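You operate a simulated robot arm through the tools that you are given. There is no shell and no other tool. Be economical: measure what you need, move in short steps, check, and stop when the job is done.

You are at the controls of a simulated robot arm. One attempt, no reset.

## Task
Open the lower yellow bar, put the spool on the top of the long bench away on the left bay of the lower spool shelf and shut the bar again. Fetch the yellow sleeve from the top of the long bench and stand it on the yellow tray. Put the small coil labelled "P71" from the top of the long bench on the cover board and the small coil marked "N36" on the top of the trolley. Close the cores drawer. Take the plain roll on the top of the long bench and put it away on the middle bay of the roll shelf. Take the black weight from the top of the long bench and leave it on the shelf of the shelf table. Do these in any order. Set down upright: spool, sleeve, small coil, plain roll.

It is judged by the outcome, as a careful person would: the job done as asked, and still so three seconds after it is handed in. It fails if anything else is knocked over, pushed out of place, dropped, spilled or broken. Lids that push on must go on centred and level and be pressed home; caps that screw on are set level and turned clockwise until they are tight.

## Robot
A 7-joint arm with a two-finger parallel gripper on a trunk, on a base that drives. Base frame: it is fixed to the floor where the robot stands at the start and does not move with it; the origin is under the middle of the robot, x ahead of it, y to its left, z up. Readings come in mm, rad, newtons and seconds.
Its first joint turns from -2.897 to 2.897 rad. Places, roughly: black weight (7x7x6 cm) [-400, -1400, 800]; cores drawer [-800, -1100, 700]; cover board (35x27x1 cm) [-600, -1500, 800]; left bay of the lower spool shelf [4500, -200, 500]; lower yellow bar [4000, -100, 600]; middle bay of the roll shelf [4100, -300, 1300]; plain roll [-500, -1250, 1000]; shelf of the shelf table [-2900, 100, 300]; sleeve [-1750, -1500, 750]; small coil [-1250, -1500, 750]; spool [-2000, -1750, 1000]; top of the trolley [-3800, -1100, 700]; yellow tray (14x17 cm) [340, -1000, 800]. Payload 1.57 kg.
Tool frame: the origin (TCP) lies between the finger pads and is the grasp point; the fingertips stand 30 mm ahead of it; z points along the fingers, y is the line along which they close. The gripper opens to 110 mm. The fingers are 24 mm wide and 12 mm thick; the gripper's body (48 by 112 mm) begins 78 mm behind the TCP.
Orientation is that of the tool frame in the base frame, as a unit quaternion [w, x, y, z]. With the fingers straight down and closing along the base's y, the tool's x points along the base's -x, its y along +y and its z along -z.

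## Interface
- The arm moves only by the tool apply_moves. Its argument "rows" is a list that holds one entry, the list of rows, each a list of 6 numbers: the shift along the tool's x, y, z in mm, then the turn, a rotation vector about the tool's x, y, z in rad. In form: [[[dx, dy, dz, rx, ry, rz], ...]]. A call has 1 to 10 rows; each row is the pose to reach, as a shift and turn from the pose commanded when the call began, along the tool's axes at that moment. "grip" is the gripper command, from -1 (fully open) to 1 (shut), values between in proportion, set as the call begins (left out, the last holds). A row lasts 0.2 s, in which the tool goes at most 50 mm and 0.15 rad; a call with a longer step from one row to the next is refused whole, and so is a gripper value outside its range. Where a pose cannot be reached the arm comes as near as it can. A force on the tool above 40 N (or 10 N above the force at the start of the call, whichever is more), or a blocked arm, ends the call early, and 0.2 s more pass. The fingers move at their own pace (about 108 mm/s each) and stop on an object; they squeeze with about 31 N. The grip force told is the motor's: it shows also when the fingers shut on nothing. Time passes only in rows, and 0.2 s behind the last, so rows that repeat a pose let the fingers close. The reply holds the time, the measured pose of the TCP, the force on the tool along the base axes, the opening and the grip force, in the units named above and with some noise, with the torque about the TCP (base axes, N m) and any sound that the robot's microphone picked up.
- Cameras (640 x 400 px; columns grow to the right, rows downward): "scene" is now at [494.9, 163, 1431.8]; the picture's right is [-0.25, -0.97, 0.00], its down [-0.62, 0.16, -0.77] and it looks along [0.75, -0.19, -0.64] (base axes); focal length 250 px, centre (320, 200). "wrist" rides on the gripper at [70, 16, -141] in the tool frame; the picture's right is [-0.23, 0.97, 0.00], its down [-0.86, -0.20, -0.48] and it looks along [-0.47, -0.11, 0.88] (tool axes); focal length 222 px, centre (320, 200). There is no depth. A picture from a camera that has moved, and an enlarged one, comes with that camera's place and axes in the base frame and with its lens. The place of the scene camera against the robot may be out by one fixed shift of up to 25 mm in any direction.
- capture(camera): a new picture of that camera. No time passes.
- lift_body(by): slides the trunk up (or, below 0, down) by that many mm; the arm and the scene camera ride with it, the base frame stays. It gives what a move gives, with no picture.
- roll_base(legs): drives the robot by 1 to 6 legs, each [ahead, left, turn to the left] in mm, mm and rad, along the robot's own axes; the way and the turn of a leg run together, so that a leg with both is an arc; at most 1500 mm and 3.142 rad a leg. The arm and the cameras ride along, it lands a little off, and it stops where it bumps. It gives what a move gives.
- turn_head(pan, tilt): turns the head with the scene camera to pan (to the left, within 1.798 rad either way) and tilt (down, from -0.506 to 1.204), counted from straight ahead of the robot. It gives what a move gives.
- close_up(camera, box): a new picture of the part [left, top, right, bottom] of that camera's present view, enlarged. No time passes.
- job_done(): hands the job in; it is judged then, once.

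Work in short steps. Places have to be worked out from the pictures, the camera data and where the tool is seen: move nearer, look again, correct. Check each grasp and each placing, and mend what went wrong. You have 217 turns and 218 pictures in all, those below and enlarged ones among them. Open the gripper and draw the arm clear of the work before you hand the job in, unless the task says otherwise; then end with one line.

The tools are called after "Request:" by a JSON object that holds its "name" and its "arguments". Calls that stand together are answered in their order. apply_moves: Moves the arm, as the interface text tells. Its arguments: {"type":"object","properties":{"rows":{"type":"array","items":{"type":"array","items":{"type":"array","items":{"type":"number"}}}},"grip":{"type":"number"}},"required":["rows"]} The other tools are called the same way: lift_body (by) slides the trunk up or down; roll_base (legs) drives the base; turn_head (pan, tilt) turns the head that bears the scene camera; capture (camera) takes a picture; close_up (camera, box) takes an enlarged picture of a part of a camera's view; job_done () hands the job in.

At the start:

```text
t: 0.0
tool_pos: [693.3, 33.6, 781.8]
orientation: [-0.001, 0.001, 1.0, 0.0]
contact_force: [0.2, -0.3, 0.3]
ft_torque: [-0.02, 0.0, 0.0]
opening: 110.0
grip_force: 0.1
trunk travel left (down, up): [-477.0, 133.0]
robot x, y, heading: [-0.1, -0.2, -0.003]
head pan, tilt: [-0.251, 0.689]
```

scene: 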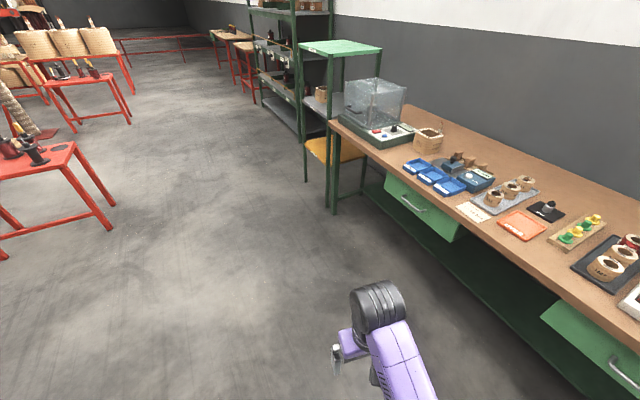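
wrist: 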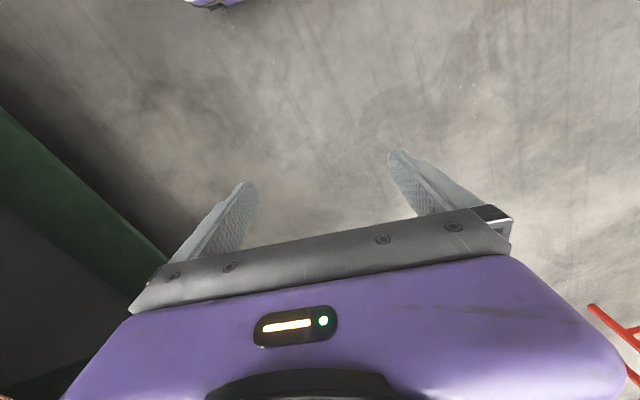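

I'll look around first: turn the head right towards the long bench.

Request:
{"name": "turn_head", "arguments": {"pan": -1.2, "tilt": 0.45}}

Request:
{"name": "capture", "arguments": {"camera": "scene"}}

Request:
{"name": "turn_head", "arguments": {"pan": -1.79, "tilt": 0.45}}

Request:
{"name": "capture", "arguments": {"camera": "scene"}}

```text
t: 1.2
tool_pos: [693.6, 32.5, 782.6]
orientation: [0.0, 0.0, 1.0, 0.0]
contact_force: [0.4, -0.2, -0.6]
ft_torque: [0.01, 0.03, -0.01]
opening: 110.0
grip_force: 0.0
trunk travel left (down, up): [-477.0, 133.0]
robot x, y, heading: [-1.0, 1.2, 0.005]
head pan, tilt: [-1.201, 0.45]
```

```text
215 pictures are left
camera scene: at [445.5, 98.5, 1453.2], right [-0.93, -0.36, 0.0], down [-0.16, 0.41, -0.9], along [0.33, -0.84, -0.44], focal length 250 px, centre (320, 200)
```

scene: 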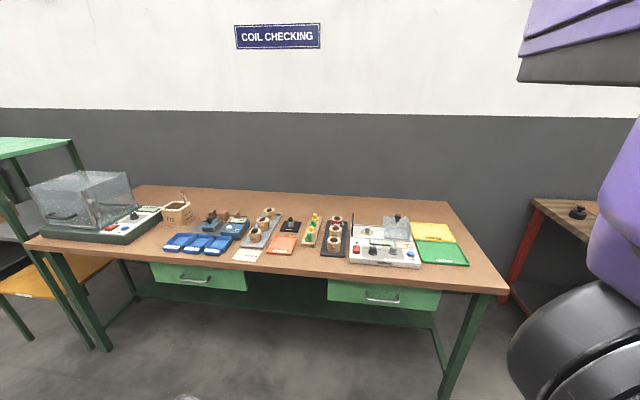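

```text
t: 2.2
tool_pos: [693.2, 33.3, 780.6]
orientation: [0.0, -0.001, 1.0, 0.0]
contact_force: [-0.1, -0.1, -0.4]
ft_torque: [0.02, 0.01, 0.0]
opening: 110.3
grip_force: 0.0
trunk travel left (down, up): [-477.0, 133.0]
robot x, y, heading: [1.0, -2.1, -0.003]
head pan, tilt: [-1.791, 0.45]
```

```text
214 pictures are left
camera scene: at [392.3, 94.4, 1453.2], right [-0.98, 0.22, 0.0], down [0.09, 0.42, -0.9], along [-0.2, -0.88, -0.44], focal length 250 px, centre (320, 200)
```

scene: 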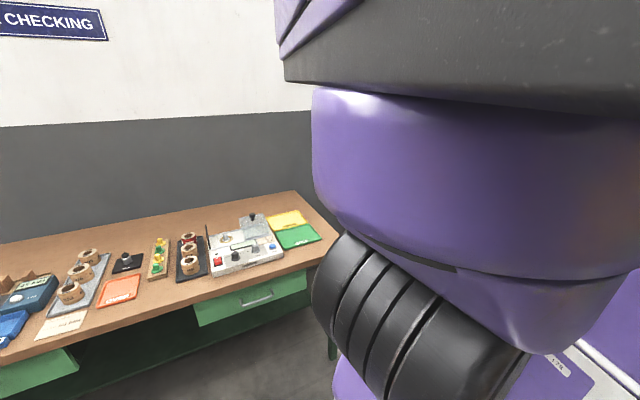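

Bench geometry is rotated ~0.23 rad against the base frame. Look left as well before moving.

Request:
{"name": "turn_head", "arguments": {"pan": 1.3, "tilt": 0.35}}

Request:
{"name": "capture", "arguments": {"camera": "scene"}}

Request:
{"name": "turn_head", "arguments": {"pan": 0.3, "tilt": 0.3}}

Request:
{"name": "capture", "arguments": {"camera": "scene"}}

Request:
{"name": "turn_head", "arguments": {"pan": 1.79, "tilt": 0.45}}

Request:
{"name": "capture", "arguments": {"camera": "scene"}}

```text
t: 4.9
tool_pos: [692.6, 32.3, 779.2]
orientation: [0.001, 0.0, 1.0, 0.0]
contact_force: [0.0, -0.7, -0.1]
ft_torque: [-0.02, 0.01, 0.01]
opening: 110.1
grip_force: 0.1
trunk travel left (down, up): [-477.0, 133.0]
robot x, y, heading: [-0.6, -0.8, 0.001]
head pan, tilt: [1.3, 0.351]
```

```text
213 pictures are left
camera scene: at [437.2, 273.8, 1462.4], right [0.96, -0.27, 0.0], down [-0.09, -0.33, -0.94], along [0.25, 0.9, -0.34], focal length 250 px, centre (320, 200)
```

scene: 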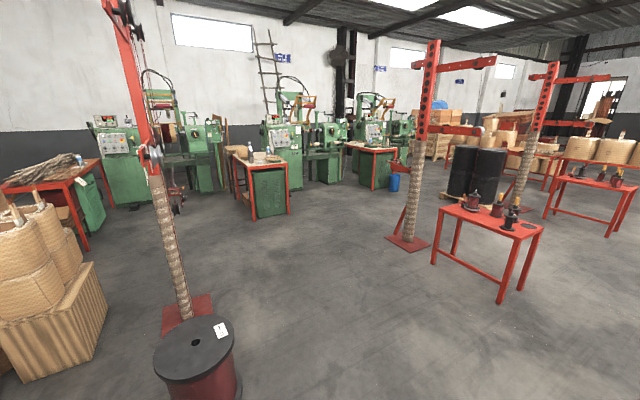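

```text
t: 6.2
tool_pos: [692.6, 34.3, 781.2]
orientation: [0.001, 0.0, 1.0, 0.0]
contact_force: [-0.1, 0.6, -0.3]
ft_torque: [0.02, 0.03, 0.03]
opening: 110.0
grip_force: 0.1
trunk travel left (down, up): [-477.0, 133.0]
robot x, y, heading: [-1.3, -0.2, -0.003]
head pan, tilt: [0.3, 0.3]
```

```text
212 pictures are left
camera scene: at [501.4, 211.8, 1467.1], right [0.3, -0.95, 0.0], down [-0.28, -0.09, -0.96], along [0.91, 0.28, -0.3], focal length 250 px, centre (320, 200)
```

scene: 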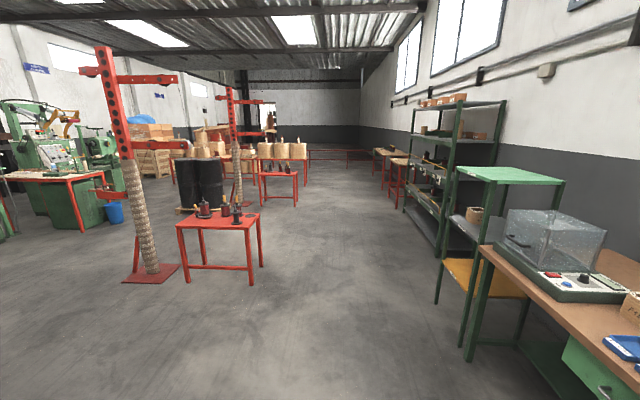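

```text
t: 7.7
tool_pos: [692.2, 33.2, 779.9]
orientation: [0.0, 0.0, 1.0, 0.0]
contact_force: [0.6, 0.6, 0.0]
ft_torque: [0.03, -0.01, 0.02]
opening: 110.2
grip_force: 0.1
trunk travel left (down, up): [-477.0, 133.0]
robot x, y, heading: [0.2, 4.8, -0.005]
head pan, tilt: [1.791, 0.45]
```

```text
211 pictures are left
camera scene: at [392.3, 273.8, 1453.2], right [0.98, 0.22, 0.0], down [0.09, -0.42, -0.9], along [-0.2, 0.88, -0.44], focal length 250 px, centre (320, 200)
```

scene: 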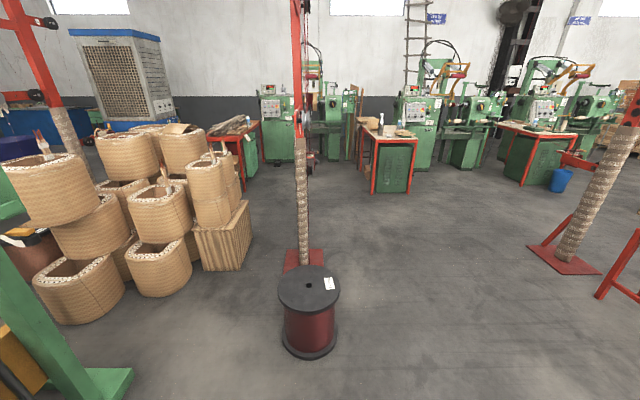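

Retract and raise the arm so the turn is clear of the bench.

Request:
{"name": "apply_moves", "arguments": {"rows": [[[40, 0, -20, 0, 0, 0], [80, 0, -45, 0, 0, 0], [110, 0, -80, 0, 0, 0], [130, 0, -120, 0, 0, 0], [140, 0, -160, 0, 0, 0], [140, 0, -200, 0, 0, 0]]]}}

Request:
{"name": "turn_head", "arguments": {"pan": -1.0, "tilt": 0.5}}

Request:
{"name": "roll_base", "arguments": {"legs": [[0, 0, -1.336]]}}

Request:
{"name": "capture", "arguments": {"camera": "scene"}}

```text
t: 9.1
tool_pos: [575.7, 32.2, 973.8]
orientation: [-0.002, 0.004, 1.0, 0.001]
contact_force: [0.8, 4.3, -0.2]
ft_torque: [-0.42, -0.01, 0.01]
opening: 110.0
grip_force: 0.0
out of reach, approached as far as the arm can: row 1, 2, 5, 6
trunk travel left (down, up): [-477.0, 133.0]
robot x, y, heading: [-2.7, 2.5, 0.002]
head pan, tilt: [1.791, 0.45]
```

```text
t: 11.6
tool_pos: [576.9, 26.9, 972.7]
orientation: [-0.001, 0.012, 1.0, 0.0]
contact_force: [-0.1, -0.1, 0.1]
ft_torque: [-0.02, 0.0, -0.02]
opening: 110.1
grip_force: 0.0
trunk travel left (down, up): [-477.0, 133.0]
robot x, y, heading: [1.7, 1.7, -0.001]
head pan, tilt: [-1.0, 0.499]
```

```text
t: 15.3
tool_pos: [166.3, -552.0, 973.6]
orientation: [-0.001, 0.62, 0.785, 0.0]
contact_force: [0.0, -0.2, -0.4]
ft_torque: [-0.03, 0.0, 0.0]
opening: 110.0
grip_force: 0.0
trunk travel left (down, up): [-477.0, 133.0]
robot x, y, heading: [-0.8, 2.6, -1.341]
head pan, tilt: [-1.0, 0.499]
```

```text
210 pictures are left
camera scene: at [215.1, -450.8, 1448.7], right [-0.72, 0.69, 0.0], down [0.33, 0.34, -0.88], along [-0.61, -0.63, -0.48], focal length 250 px, centre (320, 200)
```

scene: 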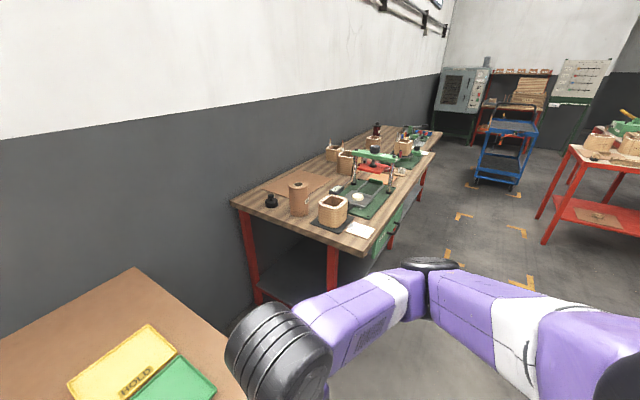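

The long bench is visible to the right. Drive sideways along the bench and look at it straight on.

Request:
{"name": "roll_base", "arguments": {"legs": [[0, -700, 0]]}}

Request:
{"name": "turn_head", "arguments": {"pan": 0.0, "tilt": 0.75}}

Request:
{"name": "capture", "arguments": {"camera": "scene"}}

Request:
{"name": "turn_head", "arguments": {"pan": -0.8, "tilt": 0.65}}

Request:
{"name": "capture", "arguments": {"camera": "scene"}}

```text
t: 19.2
tool_pos: [-516.4, -717.9, 973.6]
orientation: [-0.001, 0.617, 0.787, 0.001]
contact_force: [1.2, 0.5, 0.2]
ft_torque: [0.0, 0.02, -0.04]
opening: 110.0
grip_force: 0.1
trunk travel left (down, up): [-477.0, 133.0]
robot x, y, heading: [-689.8, -166.7, -1.331]
head pan, tilt: [-1.0, 0.499]
```

```text
t: 20.4
tool_pos: [-515.9, -716.7, 973.7]
orientation: [0.0, 0.618, 0.786, 0.001]
contact_force: [-0.4, 0.0, -0.3]
ft_torque: [0.01, 0.04, -0.01]
opening: 109.9
grip_force: 0.2
trunk travel left (down, up): [-477.0, 133.0]
robot x, y, heading: [-690.8, -170.0, -1.325]
head pan, tilt: [0.0, 0.75]
```

```text
209 pictures are left
camera scene: at [-386.0, -629.2, 1426.8], right [-0.97, -0.24, 0.0], down [-0.16, 0.66, -0.73], along [0.17, -0.71, -0.68], focal length 250 px, centre (320, 200)
```

scene: 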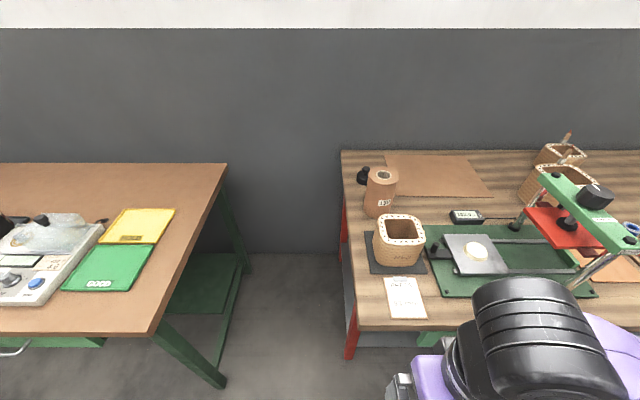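

```text
t: 21.6
tool_pos: [-517.0, -718.1, 974.1]
orientation: [0.0, 0.618, 0.786, 0.001]
contact_force: [-0.7, 0.6, 0.4]
ft_torque: [0.02, 0.01, -0.02]
opening: 110.0
grip_force: 0.0
trunk travel left (down, up): [-477.0, 133.0]
robot x, y, heading: [-690.5, -162.9, -1.331]
head pan, tilt: [-0.799, 0.649]
```

```text
208 pictures are left
camera scene: at [-451.6, -622.3, 1435.3], right [-0.85, 0.53, 0.0], down [0.32, 0.51, -0.8], along [-0.42, -0.68, -0.6], focal length 250 px, centre (320, 200)
```

scene: 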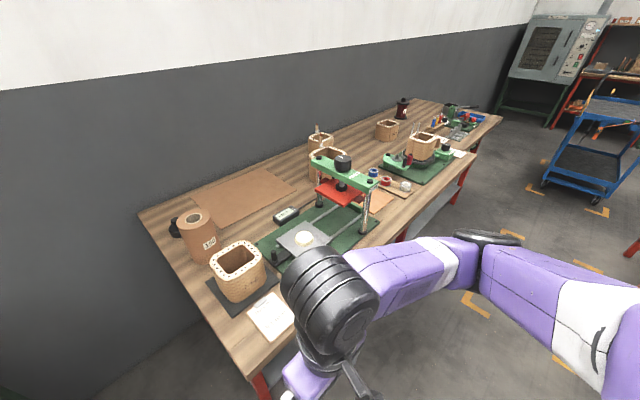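

Enlarge the far part of the bench and the nearer items.

Request:
{"name": "close_up", "arguments": {"camera": "scene", "box": [300, 80, 510, 211]}}

Request:
{"name": "close_up", "arguments": {"camera": "scene", "box": [140, 120, 380, 270]}}

```text
3.05 times, centred on (405, 146) of scene
camera zoom: at [-451.6, -622.3, 1435.3], right [-0.85, 0.53, 0.0], down [0.32, 0.51, -0.8], along [-0.42, -0.68, -0.6], focal length 762 px, centre (61, 366)
```

zoom: 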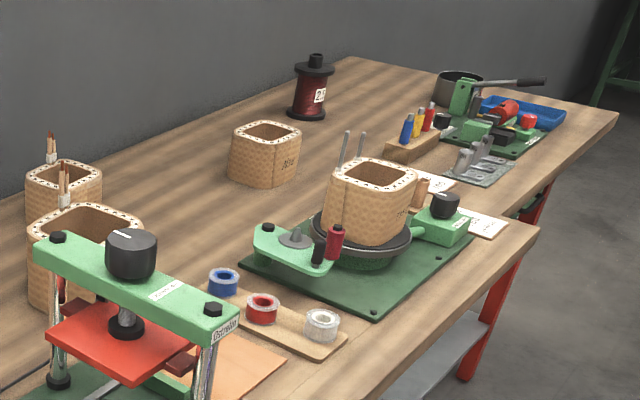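

```text
2.67 times, centred on (260, 195) of scene
camera zoom: at [-451.6, -622.3, 1435.3], right [-0.85, 0.53, 0.0], down [0.32, 0.51, -0.8], along [-0.42, -0.68, -0.6], focal length 667 px, centre (480, 213)
```

zoom: 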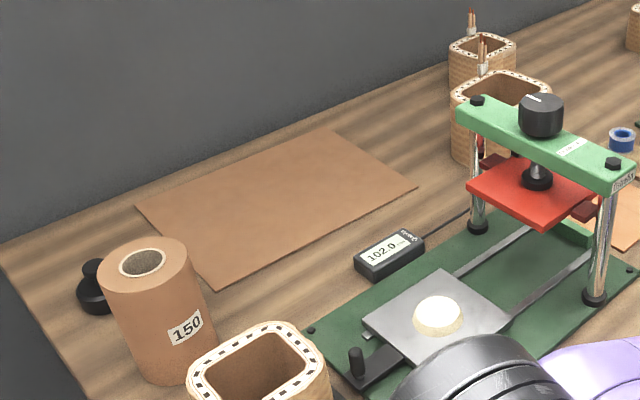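

Drive further along the bench to view the middle part.

Request:
{"name": "roll_base", "arguments": {"legs": [[0, -650, 0]]}}

Request:
{"name": "turn_head", "arguments": {"pan": 0.0, "tilt": 0.7}}

Request:
{"name": "capture", "arguments": {"camera": "scene"}}

Request:
{"name": "close_up", "arguments": {"camera": "scene", "box": [320, 80, 640, 280]}}

```text
t: 23.1
tool_pos: [-619.9, -746.6, 974.7]
orientation: [-0.001, 0.659, 0.752, 0.001]
contact_force: [0.0, -0.7, 0.1]
ft_torque: [-0.01, 0.05, -0.02]
opening: 110.2
grip_force: 0.1
trunk travel left (down, up): [-477.0, 133.0]
robot x, y, heading: [-728.6, -178.3, -1.438]
head pan, tilt: [-0.799, 0.649]
stopped in leg 1: the robot was blocked; the commanded pose is now the measured one
```

```text
t: 24.2
tool_pos: [-621.1, -748.3, 973.6]
orientation: [-0.001, 0.659, 0.752, 0.001]
contact_force: [-0.6, -0.2, -0.1]
ft_torque: [-0.02, -0.02, 0.01]
opening: 109.9
grip_force: 0.0
trunk travel left (down, up): [-477.0, 133.0]
robot x, y, heading: [-731.1, -182.4, -1.441]
head pan, tilt: [0.0, 0.7]
```

```text
205 pictures are left
camera scene: at [-480.0, -677.6, 1431.0], right [-0.99, -0.13, 0.0], down [-0.08, 0.64, -0.76], along [0.1, -0.76, -0.64], focal length 250 px, centre (320, 200)
```

scene: 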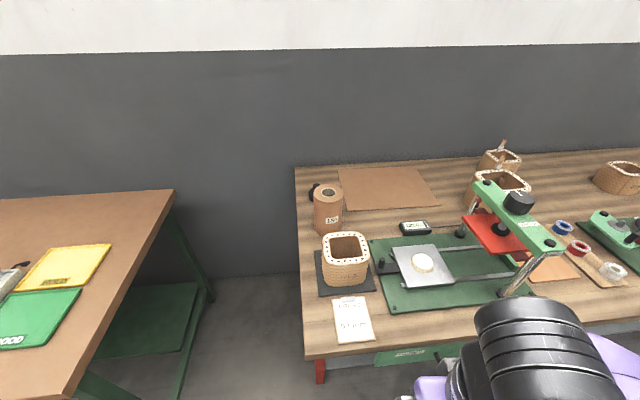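

```text
2.00 times, centred on (480, 180) of scene
camera zoom: at [-480.0, -677.6, 1431.0], right [-0.99, -0.13, 0.0], down [-0.08, 0.64, -0.76], along [0.1, -0.76, -0.64], focal length 500 px, centre (0, 240)
```

zoom: 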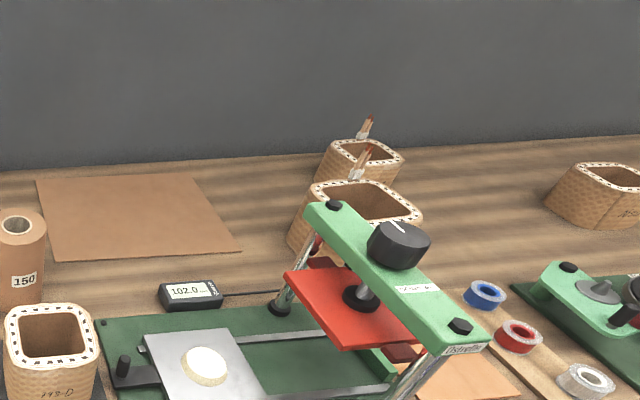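

Blocked by something to the right rear. Look there.

Request:
{"name": "turn_head", "arguments": {"pan": -1.79, "tilt": 0.9}}

Request:
{"name": "capture", "arguments": {"camera": "scene"}}

Request:
{"name": "turn_head", "arguments": {"pan": -1.79, "tilt": 0.2}}

Request:
{"name": "capture", "arguments": {"camera": "scene"}}

Request:
{"name": "turn_head", "arguments": {"pan": 1.79, "tilt": 0.5}}

Request:
{"name": "capture", "arguments": {"camera": "scene"}}

```text
t: 26.0
tool_pos: [-620.3, -746.6, 974.1]
orientation: [-0.001, 0.66, 0.751, 0.001]
contact_force: [-0.3, 0.0, 1.2]
ft_torque: [-0.01, -0.05, 0.0]
opening: 110.0
grip_force: 0.1
trunk travel left (down, up): [-477.0, 133.0]
robot x, y, heading: [-730.1, -178.5, -1.441]
head pan, tilt: [-1.791, 0.901]
```

```text
203 pictures are left
camera scene: at [-566.2, -586.7, 1414.8], right [0.09, 1.0, 0.0], down [0.78, -0.07, -0.62], along [-0.62, 0.06, -0.78], focal length 250 px, centre (320, 200)
```

scene: 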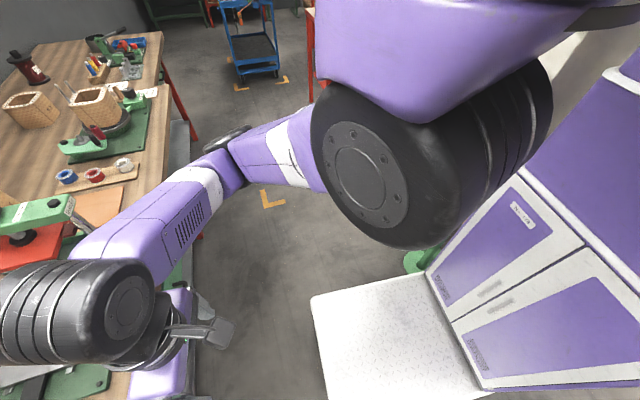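

```text
t: 27.1
tool_pos: [-621.5, -747.8, 973.3]
orientation: [0.0, 0.66, 0.752, 0.0]
contact_force: [-1.0, -0.6, 0.2]
ft_torque: [0.02, 0.01, -0.03]
opening: 110.0
grip_force: 0.1
trunk travel left (down, up): [-477.0, 133.0]
robot x, y, heading: [-730.2, -176.4, -1.444]
head pan, tilt: [-1.791, 0.201]
```

```text
202 pictures are left
camera scene: at [-583.8, -585.0, 1476.3], right [0.09, 1.0, 0.0], down [0.2, -0.02, -0.98], along [-0.98, 0.09, -0.2], focal length 250 px, centre (320, 200)
```

scene: 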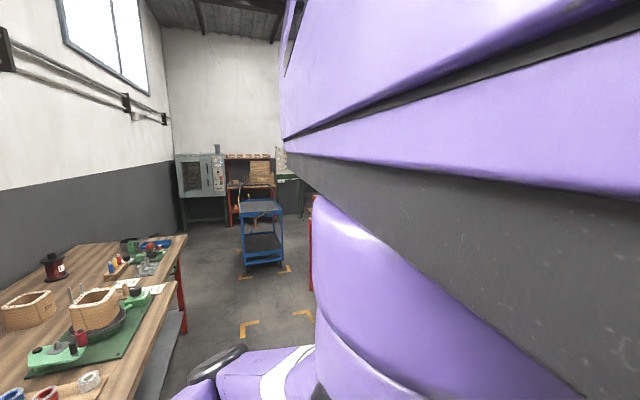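

```text
t: 30.1
tool_pos: [-621.3, -748.4, 974.1]
orientation: [0.0, 0.659, 0.752, 0.0]
contact_force: [-0.2, 0.8, 1.4]
ft_torque: [-0.02, 0.01, 0.01]
opening: 109.9
grip_force: 0.0
trunk travel left (down, up): [-477.0, 133.0]
robot x, y, heading: [-733.9, -179.0, -1.438]
head pan, tilt: [1.791, 0.499]
```

```text
201 pictures are left
camera scene: at [-405.5, -562.2, 1448.7], right [0.34, -0.94, 0.0], down [-0.45, -0.16, -0.88], along [0.82, 0.3, -0.48], focal length 250 px, centre (320, 200)
```

scene: 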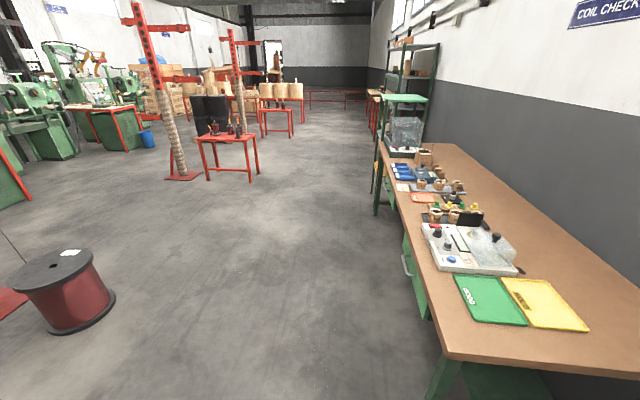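

The base (about ±390 mm deep, ±250 wide) touched a green frame foot near (-1190,+90). I'll back off, square up, swing the arm to the left so it's clear of the bench items (press top ≈1080 mm), and then go closer to the bench.

Request:
{"name": "roll_base", "arguments": {"legs": [[0, 80, 0], [0, 0, 0.105], [60, 0, 0]]}}

Request:
{"name": "apply_moves", "arguments": {"rows": [[[2.1, 49.5, 0, 0, 0, -0.086], [8.5, 98.6, 0, 0, 0, -0.172], [19.1, 146.9, 0, 0, 0, -0.258], [33.8, 194.3, 0, 0, 0, -0.344], [52.4, 240.1, 0, 0, 0, -0.43], [75, 284.2, 0, 0, 0, -0.516], [101.3, 326.2, 0, 0, 0, -0.602], [131, 365.8, 0, 0, 0, -0.688], [164.1, 402.6, 0, 0, 0, -0.774], [200.2, 436.6, 0, 0, 0, -0.86]]]}}

Request:
{"name": "roll_base", "arguments": {"legs": [[170, 0, 0], [0, -500, 0]]}}

Request:
{"name": "turn_head", "arguments": {"pan": -0.1, "tilt": 0.7}}

Request:
{"name": "capture", "arguments": {"camera": "scene"}}

```text
t: 32.3
tool_pos: [-468.5, -782.5, 973.2]
orientation: [-0.001, 0.619, 0.785, 0.0]
contact_force: [-0.8, 0.4, 0.0]
ft_torque: [0.0, 0.0, -0.02]
opening: 110.0
grip_force: 0.0
trunk travel left (down, up): [-477.0, 133.0]
robot x, y, heading: [-634.3, -228.7, -1.333]
head pan, tilt: [1.791, 0.499]
```

```text
t: 34.5
tool_pos: [-252.0, -574.8, 848.9]
orientation: [0.004, 0.257, 0.966, 0.005]
contact_force: [0.1, 0.2, 0.8]
ft_torque: [0.02, 0.04, -0.02]
opening: 109.8
grip_force: 0.0
out of reach, approached as far as the arm can: row 5, 6, 7, 8, 9, 10
trunk travel left (down, up): [-477.0, 133.0]
robot x, y, heading: [-635.0, -228.6, -1.332]
head pan, tilt: [1.791, 0.499]
```

```text
t: 38.0
tool_pos: [-598.4, -812.0, 847.9]
orientation: [-0.002, 0.246, 0.969, 0.022]
contact_force: [0.0, 0.0, 1.0]
ft_torque: [0.0, 0.01, -0.01]
opening: 109.8
grip_force: 0.0
trunk travel left (down, up): [-477.0, 133.0]
robot x, y, heading: [-981.1, -492.7, -1.328]
head pan, tilt: [1.791, 0.499]
stopped in leg 2: the robot was blocked; the commanded pose is now the measured one
```

```text
t: 39.8
tool_pos: [-597.6, -811.2, 848.8]
orientation: [-0.001, 0.246, 0.969, 0.022]
contact_force: [-0.3, 0.4, -0.1]
ft_torque: [0.02, 0.0, -0.03]
opening: 110.3
grip_force: 0.2
trunk travel left (down, up): [-477.0, 133.0]
robot x, y, heading: [-979.6, -491.8, -1.326]
head pan, tilt: [-0.099, 0.7]
```

```text
200 pictures are left
camera scene: at [-689.6, -957.6, 1431.5], right [-0.99, -0.14, 0.0], down [-0.09, 0.64, -0.77], along [0.11, -0.76, -0.64], focal length 250 px, centre (320, 200)
```

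scene: 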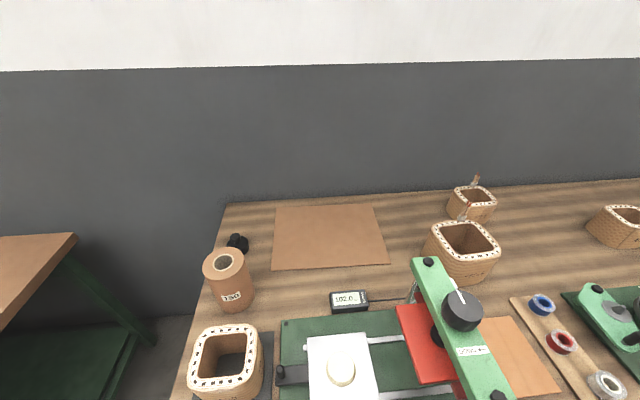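

Blocked again; look down in front and to the right for the obstacle (perhaps the open drawer).

Request:
{"name": "turn_head", "arguments": {"pan": -0.5, "tilt": 1.2}}

Request:
{"name": "capture", "arguments": {"camera": "scene"}}

Request:
{"name": "turn_head", "arguments": {"pan": -1.5, "tilt": 1.1}}

Request:
{"name": "capture", "arguments": {"camera": "scene"}}

```text
t: 40.8
tool_pos: [-597.4, -811.0, 848.3]
orientation: [-0.002, 0.246, 0.969, 0.022]
contact_force: [0.5, 0.2, 0.3]
ft_torque: [0.01, 0.02, 0.04]
opening: 109.8
grip_force: 0.0
trunk travel left (down, up): [-477.0, 133.0]
robot x, y, heading: [-980.8, -493.7, -1.328]
head pan, tilt: [-0.499, 1.201]
```

```text
199 pictures are left
camera scene: at [-715.8, -927.6, 1395.6], right [-0.97, 0.26, 0.0], down [0.24, 0.9, -0.36], along [-0.09, -0.35, -0.93], focal length 250 px, centre (320, 200)
```

scene: 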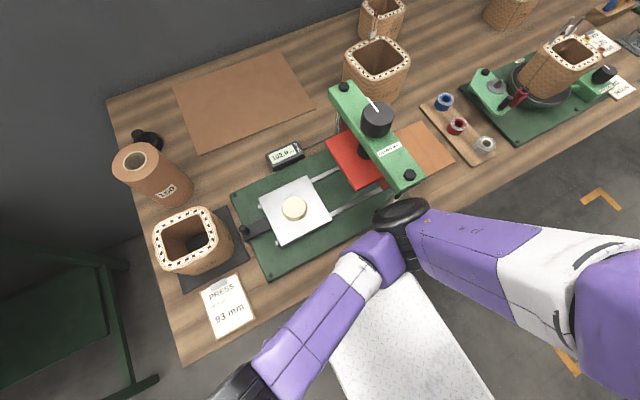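

```text
t: 42.0
tool_pos: [-597.5, -811.8, 848.0]
orientation: [-0.001, 0.245, 0.969, 0.023]
contact_force: [-0.5, 0.3, 0.4]
ft_torque: [-0.03, 0.0, 0.05]
opening: 110.1
grip_force: 0.0
trunk travel left (down, up): [-477.0, 133.0]
robot x, y, heading: [-981.5, -493.1, -1.33]
head pan, tilt: [-1.499, 1.1]
```

```text
198 pictures are left
camera scene: at [-761.6, -892.8, 1401.5], right [-0.31, 0.95, 0.0], down [0.85, 0.27, -0.45], along [-0.43, -0.14, -0.89], focal length 250 px, centre (320, 200)
```

scene: 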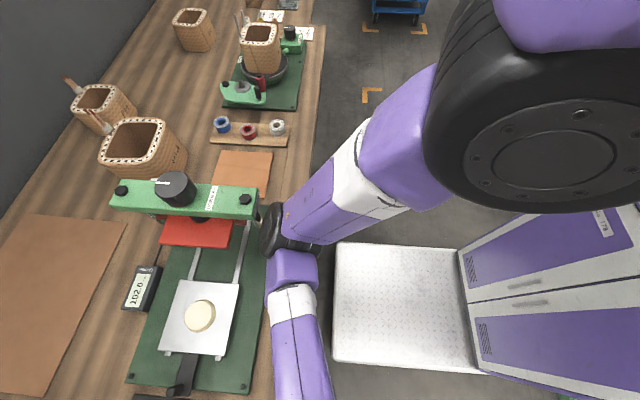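

The elbow bulges out right and touched near the press (the press itself appears unmoved). Back off left and away, then bring the tool back to the front.

Request:
{"name": "roll_base", "arguments": {"legs": [[0, 50, 0], [-150, 0, 0]]}}

Request:
{"name": "apply_moves", "arguments": {"rows": [[[10, -39, -20, 0, 0, 0.104], [20, -78, -40, 0, 0, 0.208], [30, -117, -60, 0, 0, 0.312], [40, -156, -80, 0, 0, 0.416], [50, -195, -100, 0, 0, 0.52], [60, -234, -115, 0, 0, 0.624], [70, -273, -125, 0, 0, 0.728], [80, -312, -125, 0, 0, 0.83]]]}}

Request:
{"name": "turn_head", "arguments": {"pan": -0.7, "tilt": 1.0}}

Request:
{"name": "capture", "arguments": {"camera": "scene"}}

```text
t: 43.8
tool_pos: [-570.8, -716.1, 848.1]
orientation: [-0.002, 0.245, 0.969, 0.022]
contact_force: [-0.4, -0.1, 0.0]
ft_torque: [-0.01, 0.01, -0.01]
opening: 109.8
grip_force: 0.0
trunk travel left (down, up): [-477.0, 133.0]
robot x, y, heading: [-954.3, -397.5, -1.335]
head pan, tilt: [-1.499, 1.1]
stopped in leg 2: the robot was blocked; the commanded pose is now the measured one
```

```text
t: 45.6
tool_pos: [-792.1, -958.1, 957.3]
orientation: [-0.01, 0.615, 0.788, 0.019]
contact_force: [0.7, 0.4, -0.2]
ft_torque: [0.0, 0.0, 0.02]
opening: 110.1
grip_force: 0.2
trunk travel left (down, up): [-477.0, 133.0]
robot x, y, heading: [-955.7, -397.8, -1.326]
head pan, tilt: [-1.499, 1.1]
```

```text
t: 46.7
tool_pos: [-790.7, -958.2, 956.6]
orientation: [-0.01, 0.614, 0.789, 0.019]
contact_force: [-0.8, 0.2, 0.3]
ft_torque: [0.0, 0.0, 0.03]
opening: 110.0
grip_force: 0.1
trunk travel left (down, up): [-477.0, 133.0]
robot x, y, heading: [-956.6, -396.2, -1.333]
head pan, tilt: [-0.7, 1.0]
```

```text
197 pictures are left
camera scene: at [-705.5, -841.0, 1407.6], right [-0.9, 0.45, 0.0], down [0.38, 0.75, -0.54], along [-0.24, -0.48, -0.84], focal length 250 px, centre (320, 200)
```

scene: 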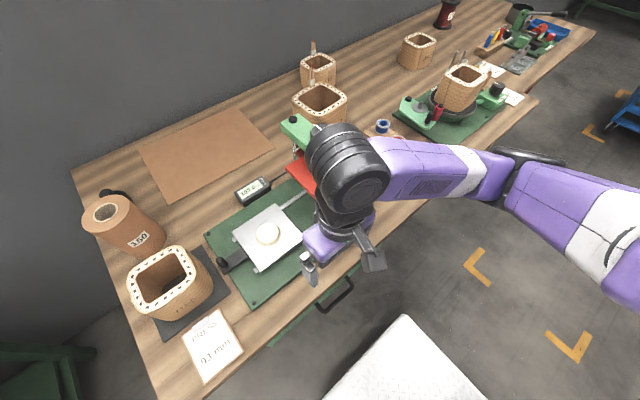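

Now the drawer handle is visible. Close up on it.

Request:
{"name": "close_up", "arguments": {"camera": "scene", "box": [220, 240, 420, 365]}}

Request:
{"name": "capture", "arguments": {"camera": "wrist"}}

```text
3.20 times, centred on (320, 302) of scene
camera zoom: at [-705.5, -841.0, 1407.6], right [-0.9, 0.45, 0.0], down [0.38, 0.75, -0.54], along [-0.24, -0.48, -0.84], focal length 800 px, centre (320, -128)
```

zoom: 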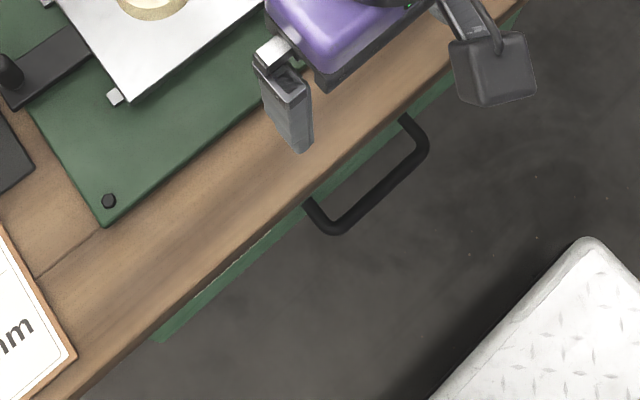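

```text
195 pictures are left
camera wrist: at [-794.7, -893.0, 1101.5], right [1.0, 0.02, 0.01], down [0.01, -0.9, 0.44], along [0.02, -0.44, -0.9], focal length 222 px, centre (320, 200)
```

wrist: 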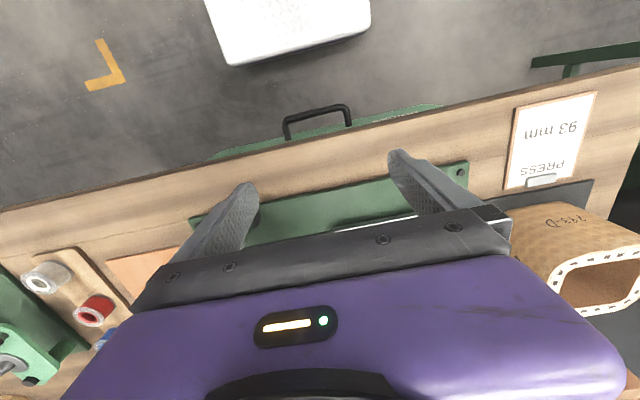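

The bench edge is at n≈-727 (perpendicular from origin), drawer slightly open. Check the coils for labels.

Request:
{"name": "close_up", "arguments": {"camera": "scene", "box": [280, 30, 440, 130]}}

Request:
{"name": "close_up", "arguments": {"camera": "scene", "box": [390, 0, 600, 131]}}

```text
4.00 times, centred on (360, 80) of scene
camera zoom: at [-705.5, -841.0, 1407.6], right [-0.9, 0.45, 0.0], down [0.38, 0.75, -0.54], along [-0.24, -0.48, -0.84], focal length 1000 px, centre (160, 680)
```

zoom: 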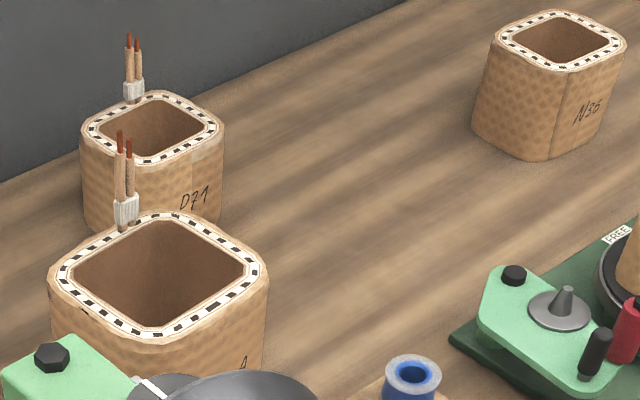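

```text
3.05 times, centred on (495, 66) of scene
camera zoom: at [-705.5, -841.0, 1407.6], right [-0.9, 0.45, 0.0], down [0.38, 0.75, -0.54], along [-0.24, -0.48, -0.84], focal length 762 px, centre (-213, 610)
```

zoom: 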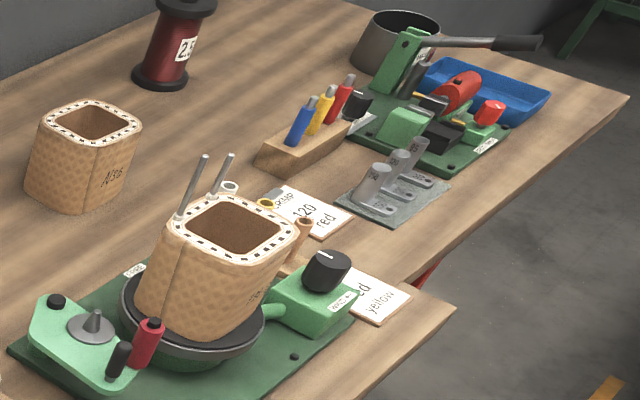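

P71 is the rear wired coil, N36 the free-standing one. For the drawer I need distance, so raise the trunk and drive left to reach it diagonally.

Request:
{"name": "lift_body", "arguments": {"by": 110}}

Request:
{"name": "roll_base", "arguments": {"legs": [[0, 200, 0], [-80, 200, 0]]}}

Request:
{"name": "turn_head", "arguments": {"pan": -0.4, "tilt": 1.0}}

Request:
{"name": "capture", "arguments": {"camera": "scene"}}

```text
t: 48.1
tool_pos: [-792.2, -958.8, 1065.6]
orientation: [-0.01, 0.614, 0.789, 0.019]
contact_force: [0.0, -0.5, -0.6]
ft_torque: [-0.01, 0.02, -0.01]
opening: 109.9
grip_force: 0.0
trunk travel left (down, up): [-587.0, 23.0]
robot x, y, heading: [-954.7, -397.4, -1.335]
head pan, tilt: [-0.7, 1.0]
```

```text
t: 50.1
tool_pos: [-591.8, -910.7, 1067.9]
orientation: [-0.011, 0.614, 0.789, 0.019]
contact_force: [-0.6, 0.6, -0.2]
ft_torque: [-0.06, 0.01, 0.01]
opening: 110.2
grip_force: 0.1
trunk travel left (down, up): [-587.0, 23.0]
robot x, y, heading: [-759.5, -345.5, -1.331]
head pan, tilt: [-0.7, 1.0]
stopped in leg 2: the robot was blocked; the commanded pose is now the measured one
```

```text
t: 50.9
tool_pos: [-591.5, -909.9, 1066.5]
orientation: [-0.01, 0.613, 0.789, 0.019]
contact_force: [0.3, 0.8, 0.3]
ft_torque: [0.01, -0.01, -0.02]
opening: 109.8
grip_force: 0.1
trunk travel left (down, up): [-587.0, 23.0]
robot x, y, heading: [-757.3, -347.3, -1.328]
head pan, tilt: [-0.4, 1.0]
```

```text
192 pictures are left
camera scene: at [-485.5, -797.8, 1517.6], right [-0.99, 0.16, 0.0], down [0.13, 0.83, -0.54], along [-0.09, -0.53, -0.84], focal length 250 px, centre (320, 200)
```

scene: 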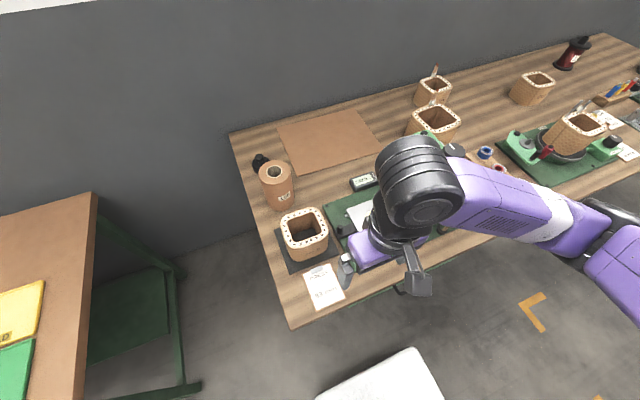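

Obstacle behind-right remains; go further left before backing.

Request:
{"name": "roll_base", "arguments": {"legs": [[0, 250, 0], [-70, 0, 0]]}}

Request:
{"name": "capture", "arguments": {"camera": "scene"}}

Request:
{"name": "capture", "arguments": {"camera": "wrist"}}

```text
t: 53.3
tool_pos: [-363.7, -783.7, 1068.0]
orientation: [-0.01, 0.618, 0.786, 0.019]
contact_force: [0.4, 0.1, 0.3]
ft_torque: [0.03, 0.01, 0.01]
opening: 109.8
grip_force: 0.2
trunk travel left (down, up): [-587.0, 23.0]
robot x, y, heading: [-522.5, -220.2, -1.343]
head pan, tilt: [-0.4, 1.0]
```

```text
191 pictures are left
camera scene: at [-256.2, -673.2, 1517.5], right [-0.99, 0.17, 0.0], down [0.14, 0.83, -0.54], along [-0.09, -0.53, -0.84], focal length 250 px, centre (320, 200)
```

scene: 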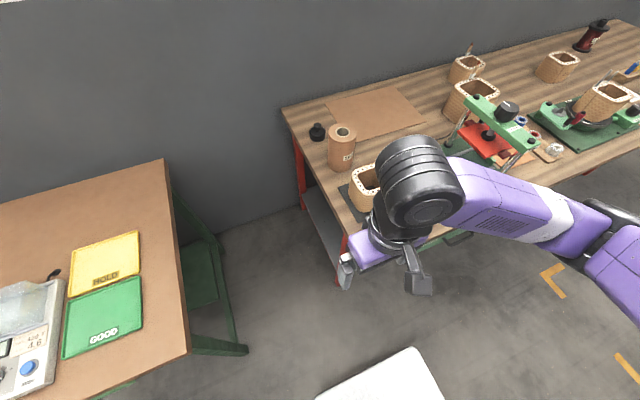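

```text
190 pictures are left
camera wrist: at [-366.1, -718.2, 1211.5], right [1.0, 0.01, 0.01], down [0.0, -0.9, 0.44], along [0.01, -0.44, -0.9], focal length 222 px, centre (320, 200)
```

wrist: 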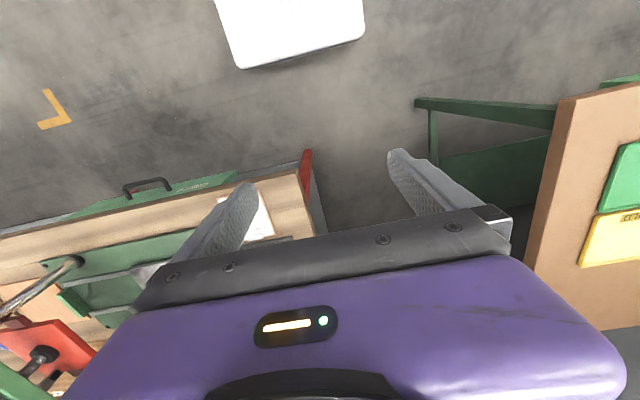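

Handle ≈(-796,-922,684), drawer face n≈-753. I'll close the fingers, tilt them forward 60°, move right, then lower the trunk so the fingertips face the drawer front beside the handle.

Request:
{"name": "apply_moves", "arguments": {"rows": [[[1, -40, 0, 0, -0.117, 0], [2, -80, 0, 0, -0.233, 0], [3, -120, 0, 0, -0.35, 0], [4, -161, 0, 0, -0.467, 0], [6, -202, 0, 0, -0.583, 0], [7, -243, 0, 0, -0.7, 0], [8, -284, 0, 0, -0.817, 0], [10, -325, 0, 0, -0.933, 0], [11, -364, 0, 0, -1.05, 0]]], "grip": 1}}

Request:
{"name": "capture", "arguments": {"camera": "wrist"}}

Request:
{"name": "capture", "arguments": {"camera": "scene"}}

```text
t: 55.3
tool_pos: [-721.7, -860.1, 1062.5]
orientation: [0.385, 0.545, 0.685, -0.293]
contact_force: [0.5, 0.5, 0.3]
ft_torque: [0.01, 0.0, -0.05]
opening: 0.0
grip_force: 20.7
out of reach, approached as far as the arm can: row 2, 3, 4, 5
trunk travel left (down, up): [-587.0, 23.0]
robot x, y, heading: [-520.8, -215.7, -1.338]
head pan, tilt: [-0.4, 1.0]
```

```text
189 pictures are left
camera wrist: at [-742.7, -704.5, 1079.2], right [0.97, 0.11, 0.21], down [-0.2, -0.1, 0.98], along [0.13, -0.99, -0.07], focal length 222 px, centre (320, 200)
```

wrist: 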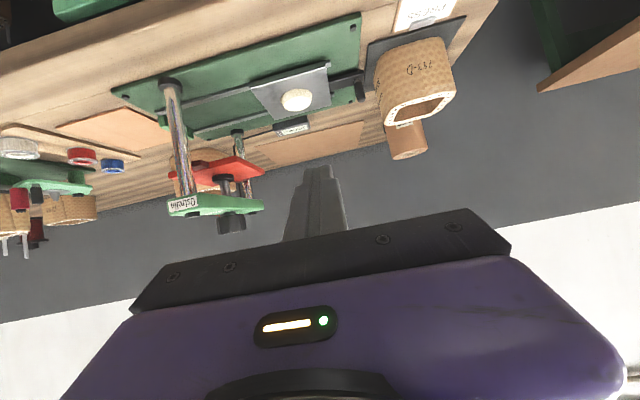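

```text
188 pictures are left
camera scene: at [-256.0, -672.9, 1517.6], right [-0.99, 0.17, 0.0], down [0.14, 0.83, -0.54], along [-0.09, -0.53, -0.84], focal length 250 px, centre (320, 200)
```

scene: 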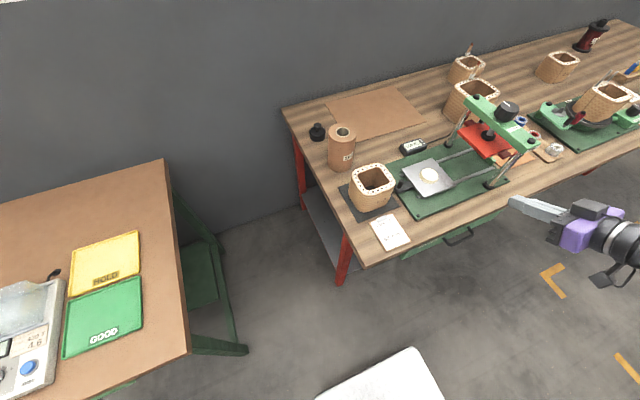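

Posture good. Lower the trunk by 335 so the tips face the drawer front (z≈710).

Request:
{"name": "lift_body", "arguments": {"by": -335}}

Request:
{"name": "capture", "arguments": {"camera": "wrist"}}

Request:
{"name": "capture", "arguments": {"camera": "scene"}}

```text
t: 58.6
tool_pos: [-720.1, -860.4, 726.7]
orientation: [0.386, 0.544, 0.686, -0.292]
contact_force: [0.4, 0.4, 0.1]
ft_torque: [0.01, -0.02, -0.01]
opening: 0.0
grip_force: 21.5
trunk travel left (down, up): [-252.0, 358.0]
robot x, y, heading: [-524.4, -219.4, -1.339]
head pan, tilt: [-0.4, 1.0]
```

```text
187 pictures are left
camera wrist: at [-742.2, -704.5, 744.3], right [0.97, 0.11, 0.21], down [-0.2, -0.1, 0.97], along [0.13, -0.99, -0.07], focal length 222 px, centre (320, 200)
```

wrist: 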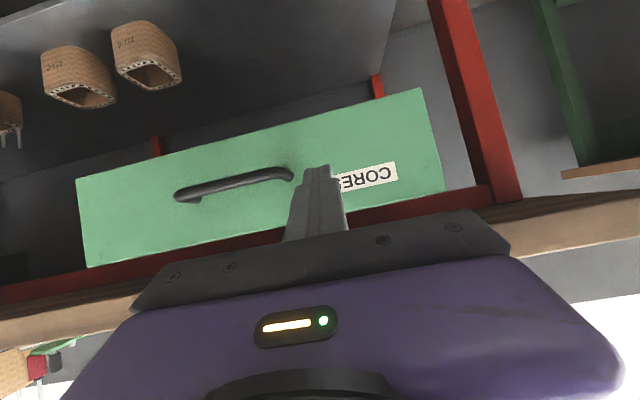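

```text
186 pictures are left
camera scene: at [-256.2, -672.9, 1182.7], right [-0.99, 0.17, 0.0], down [0.14, 0.83, -0.54], along [-0.09, -0.53, -0.84], focal length 250 px, centre (320, 200)
```

scene: 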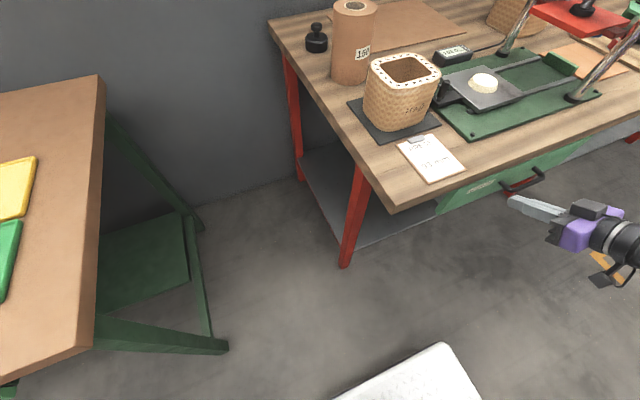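

The drawer front is clearly seen, standing out from the red rail. Shift slightly off the handle and push straight into the bench until it stops.

Request:
{"name": "apply_moves", "arguments": {"rows": [[[0, 30, 0, 0, 0, 0], [-10.6, 30, 17, 0, 0, 0], [-21.3, 30, 34, 0, 0, 0], [-26.6, 30, 42, 0, 0, 0], [-31.9, 30, 51, 0, 0, 0], [-37.2, 30, 59, 0, 0, 0], [-42.6, 30, 68, 0, 0, 0], [-47.9, 30, 76, 0, 0, 0], [-53.2, 30, 85, 0, 0, 0], [-58.5, 30, 93, 0, 0, 0]]]}}

Request:
{"name": "capture", "arguments": {"camera": "wrist"}}

```text
t: 60.8
tool_pos: [-666.7, -961.6, 729.5]
orientation: [0.385, 0.544, 0.686, -0.293]
contact_force: [0.3, 1.1, 0.8]
ft_torque: [0.0, -0.01, 0.03]
opening: 0.1
grip_force: 21.7
trunk travel left (down, up): [-252.0, 358.0]
robot x, y, heading: [-520.5, -216.8, -1.337]
head pan, tilt: [-0.4, 1.0]
```

```text
185 pictures are left
camera wrist: at [-688.2, -805.1, 745.7], right [0.97, 0.11, 0.21], down [-0.2, -0.1, 0.97], along [0.13, -0.99, -0.07], focal length 222 px, centre (320, 200)
```

wrist: 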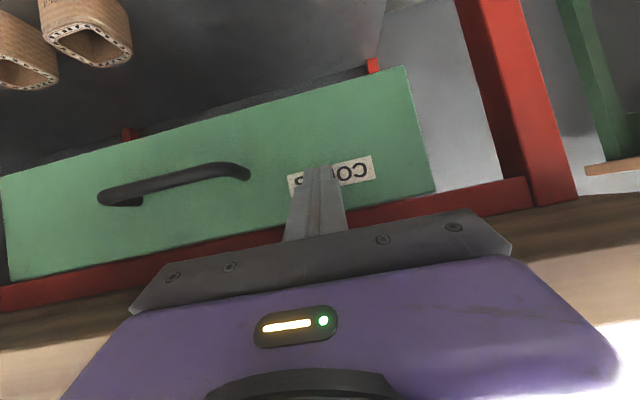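

Not yet firm contact (1 N). Advance further with small steps.

Request:
{"name": "apply_moves", "arguments": {"rows": [[[-4, 0, 6.4, 0, 0, 0], [-8, 0, 12.7, 0, 0, 0], [-12, 0, 19, 0, 0, 0], [-16, 0, 25.4, 0, 0, 0]]]}}

Request:
{"name": "capture", "arguments": {"camera": "wrist"}}

Request:
{"name": "turn_head", "arguments": {"pan": -0.9, "tilt": 0.7}}

Request:
{"name": "capture", "arguments": {"camera": "scene"}}

```text
t: 61.2
tool_pos: [-665.0, -964.0, 729.3]
orientation: [0.384, 0.544, 0.686, -0.292]
contact_force: [2.8, 15.8, 3.5]
ft_torque: [-1.22, 0.35, -0.48]
opening: 0.0
grip_force: 21.3
trunk travel left (down, up): [-252.0, 358.0]
robot x, y, heading: [-520.2, -215.2, -1.34]
head pan, tilt: [-0.4, 1.0]
stopped in row 1: the force on the tool passed its limit at 59 N (the readings are from after the stop); the commanded pose is now the measured one
```

```text
184 pictures are left
camera wrist: at [-688.0, -807.3, 746.3], right [0.97, 0.11, 0.21], down [-0.2, -0.1, 0.97], along [0.13, -0.99, -0.08], focal length 222 px, centre (320, 200)
```

wrist: 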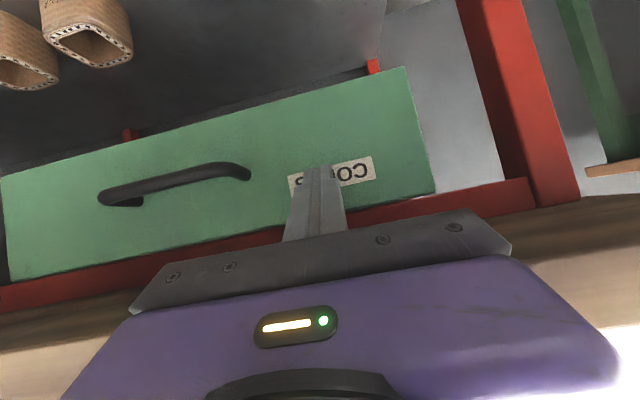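

```text
t: 62.1
tool_pos: [-665.6, -963.2, 728.2]
orientation: [0.384, 0.544, 0.687, -0.291]
contact_force: [3.0, 28.7, 7.0]
ft_torque: [-2.11, 0.42, -0.56]
opening: 0.1
grip_force: 21.3
trunk travel left (down, up): [-252.0, 358.0]
robot x, y, heading: [-524.1, -219.1, -1.341]
head pan, tilt: [-0.901, 0.7]
```

```text
183 pictures are left
camera scene: at [-297.1, -669.9, 1206.3], right [-0.78, 0.62, 0.0], down [0.4, 0.51, -0.77], along [-0.47, -0.6, -0.64], focal length 250 px, centre (320, 200)
```

scene: 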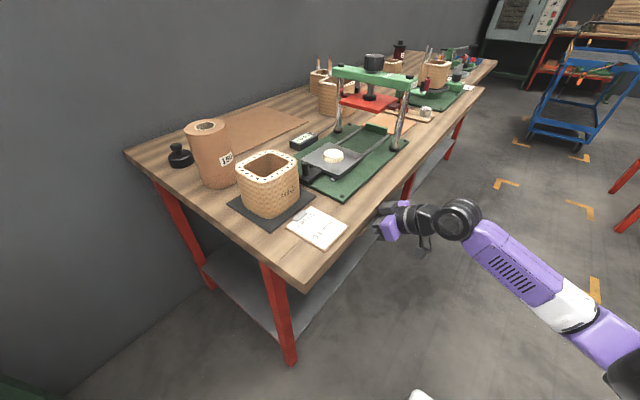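

The torque says the hand body hit the bench edge, not the drawer. Back off, flatten the tool to near horizontal, lower slightly.

Request:
{"name": "apply_moves", "arguments": {"rows": [[[16, 0, -25, 0, 0, 0], [32, 0, -51, 0, 0, 0], [48, 0, -76, 0, 0, 0], [57, 0, -66, 0, -0.13, 0], [63, 0, -56, 0, -0.26, 0], [65, 0, -60, 0, -0.4, 0]]]}}

Request:
{"name": "capture", "arguments": {"camera": "wrist"}}

```text
t: 63.5
tool_pos: [-685.9, -881.4, 706.2]
orientation: [0.511, 0.478, 0.595, -0.395]
contact_force: [0.1, 0.8, -0.2]
ft_torque: [0.0, -0.03, 0.01]
opening: 0.0
grip_force: 21.1
trunk travel left (down, up): [-252.0, 358.0]
robot x, y, heading: [-523.5, -214.4, -1.345]
head pan, tilt: [-0.901, 0.7]
```

```text
182 pictures are left
camera wrist: at [-705.5, -730.7, 661.0], right [0.95, 0.19, 0.24], down [-0.29, 0.27, 0.92], along [0.11, -0.94, 0.31], focal length 222 px, centre (320, 200)
```

wrist: 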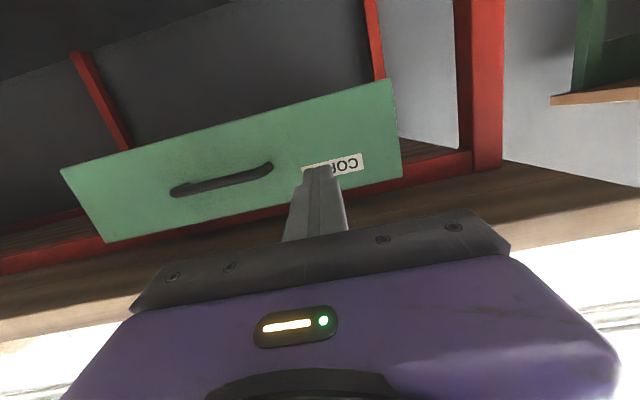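

Now push straight in again with the near-horizontal tool.

Request:
{"name": "apply_moves", "arguments": {"rows": [[[-4, 0, 25, 0, 0, 0], [-8, 0, 49, 0, 0, 0], [-10, 0, 64, 0, 0, 0], [-12, 0, 74, 0, 0, 0], [-13.5, 0, 82, 0, 0, 0], [-15, 0, 90, 0, 0, 0], [-16.5, 0, 98, 0, 0, 0], [-18, 0, 106, 0, 0, 0], [-19.5, 0, 114, 0, 0, 0], [-21, 0, 122, 0, 0, 0]]]}}

Request:
{"name": "capture", "arguments": {"camera": "wrist"}}

```text
t: 65.7
tool_pos: [-655.8, -1000.3, 706.7]
orientation: [0.511, 0.477, 0.596, -0.394]
contact_force: [-0.1, 0.3, -0.5]
ft_torque: [-0.02, 0.0, 0.02]
opening: 0.0
grip_force: 21.1
trunk travel left (down, up): [-252.0, 358.0]
robot x, y, heading: [-523.7, -220.2, -1.339]
head pan, tilt: [-0.901, 0.7]
```

```text
181 pictures are left
camera wrist: at [-675.1, -850.4, 661.4], right [0.95, 0.19, 0.24], down [-0.29, 0.27, 0.92], along [0.11, -0.94, 0.31], focal length 222 px, centre (320, 200)
```

wrist: 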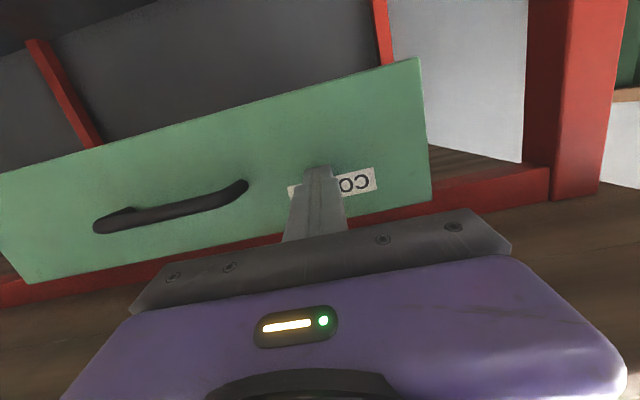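

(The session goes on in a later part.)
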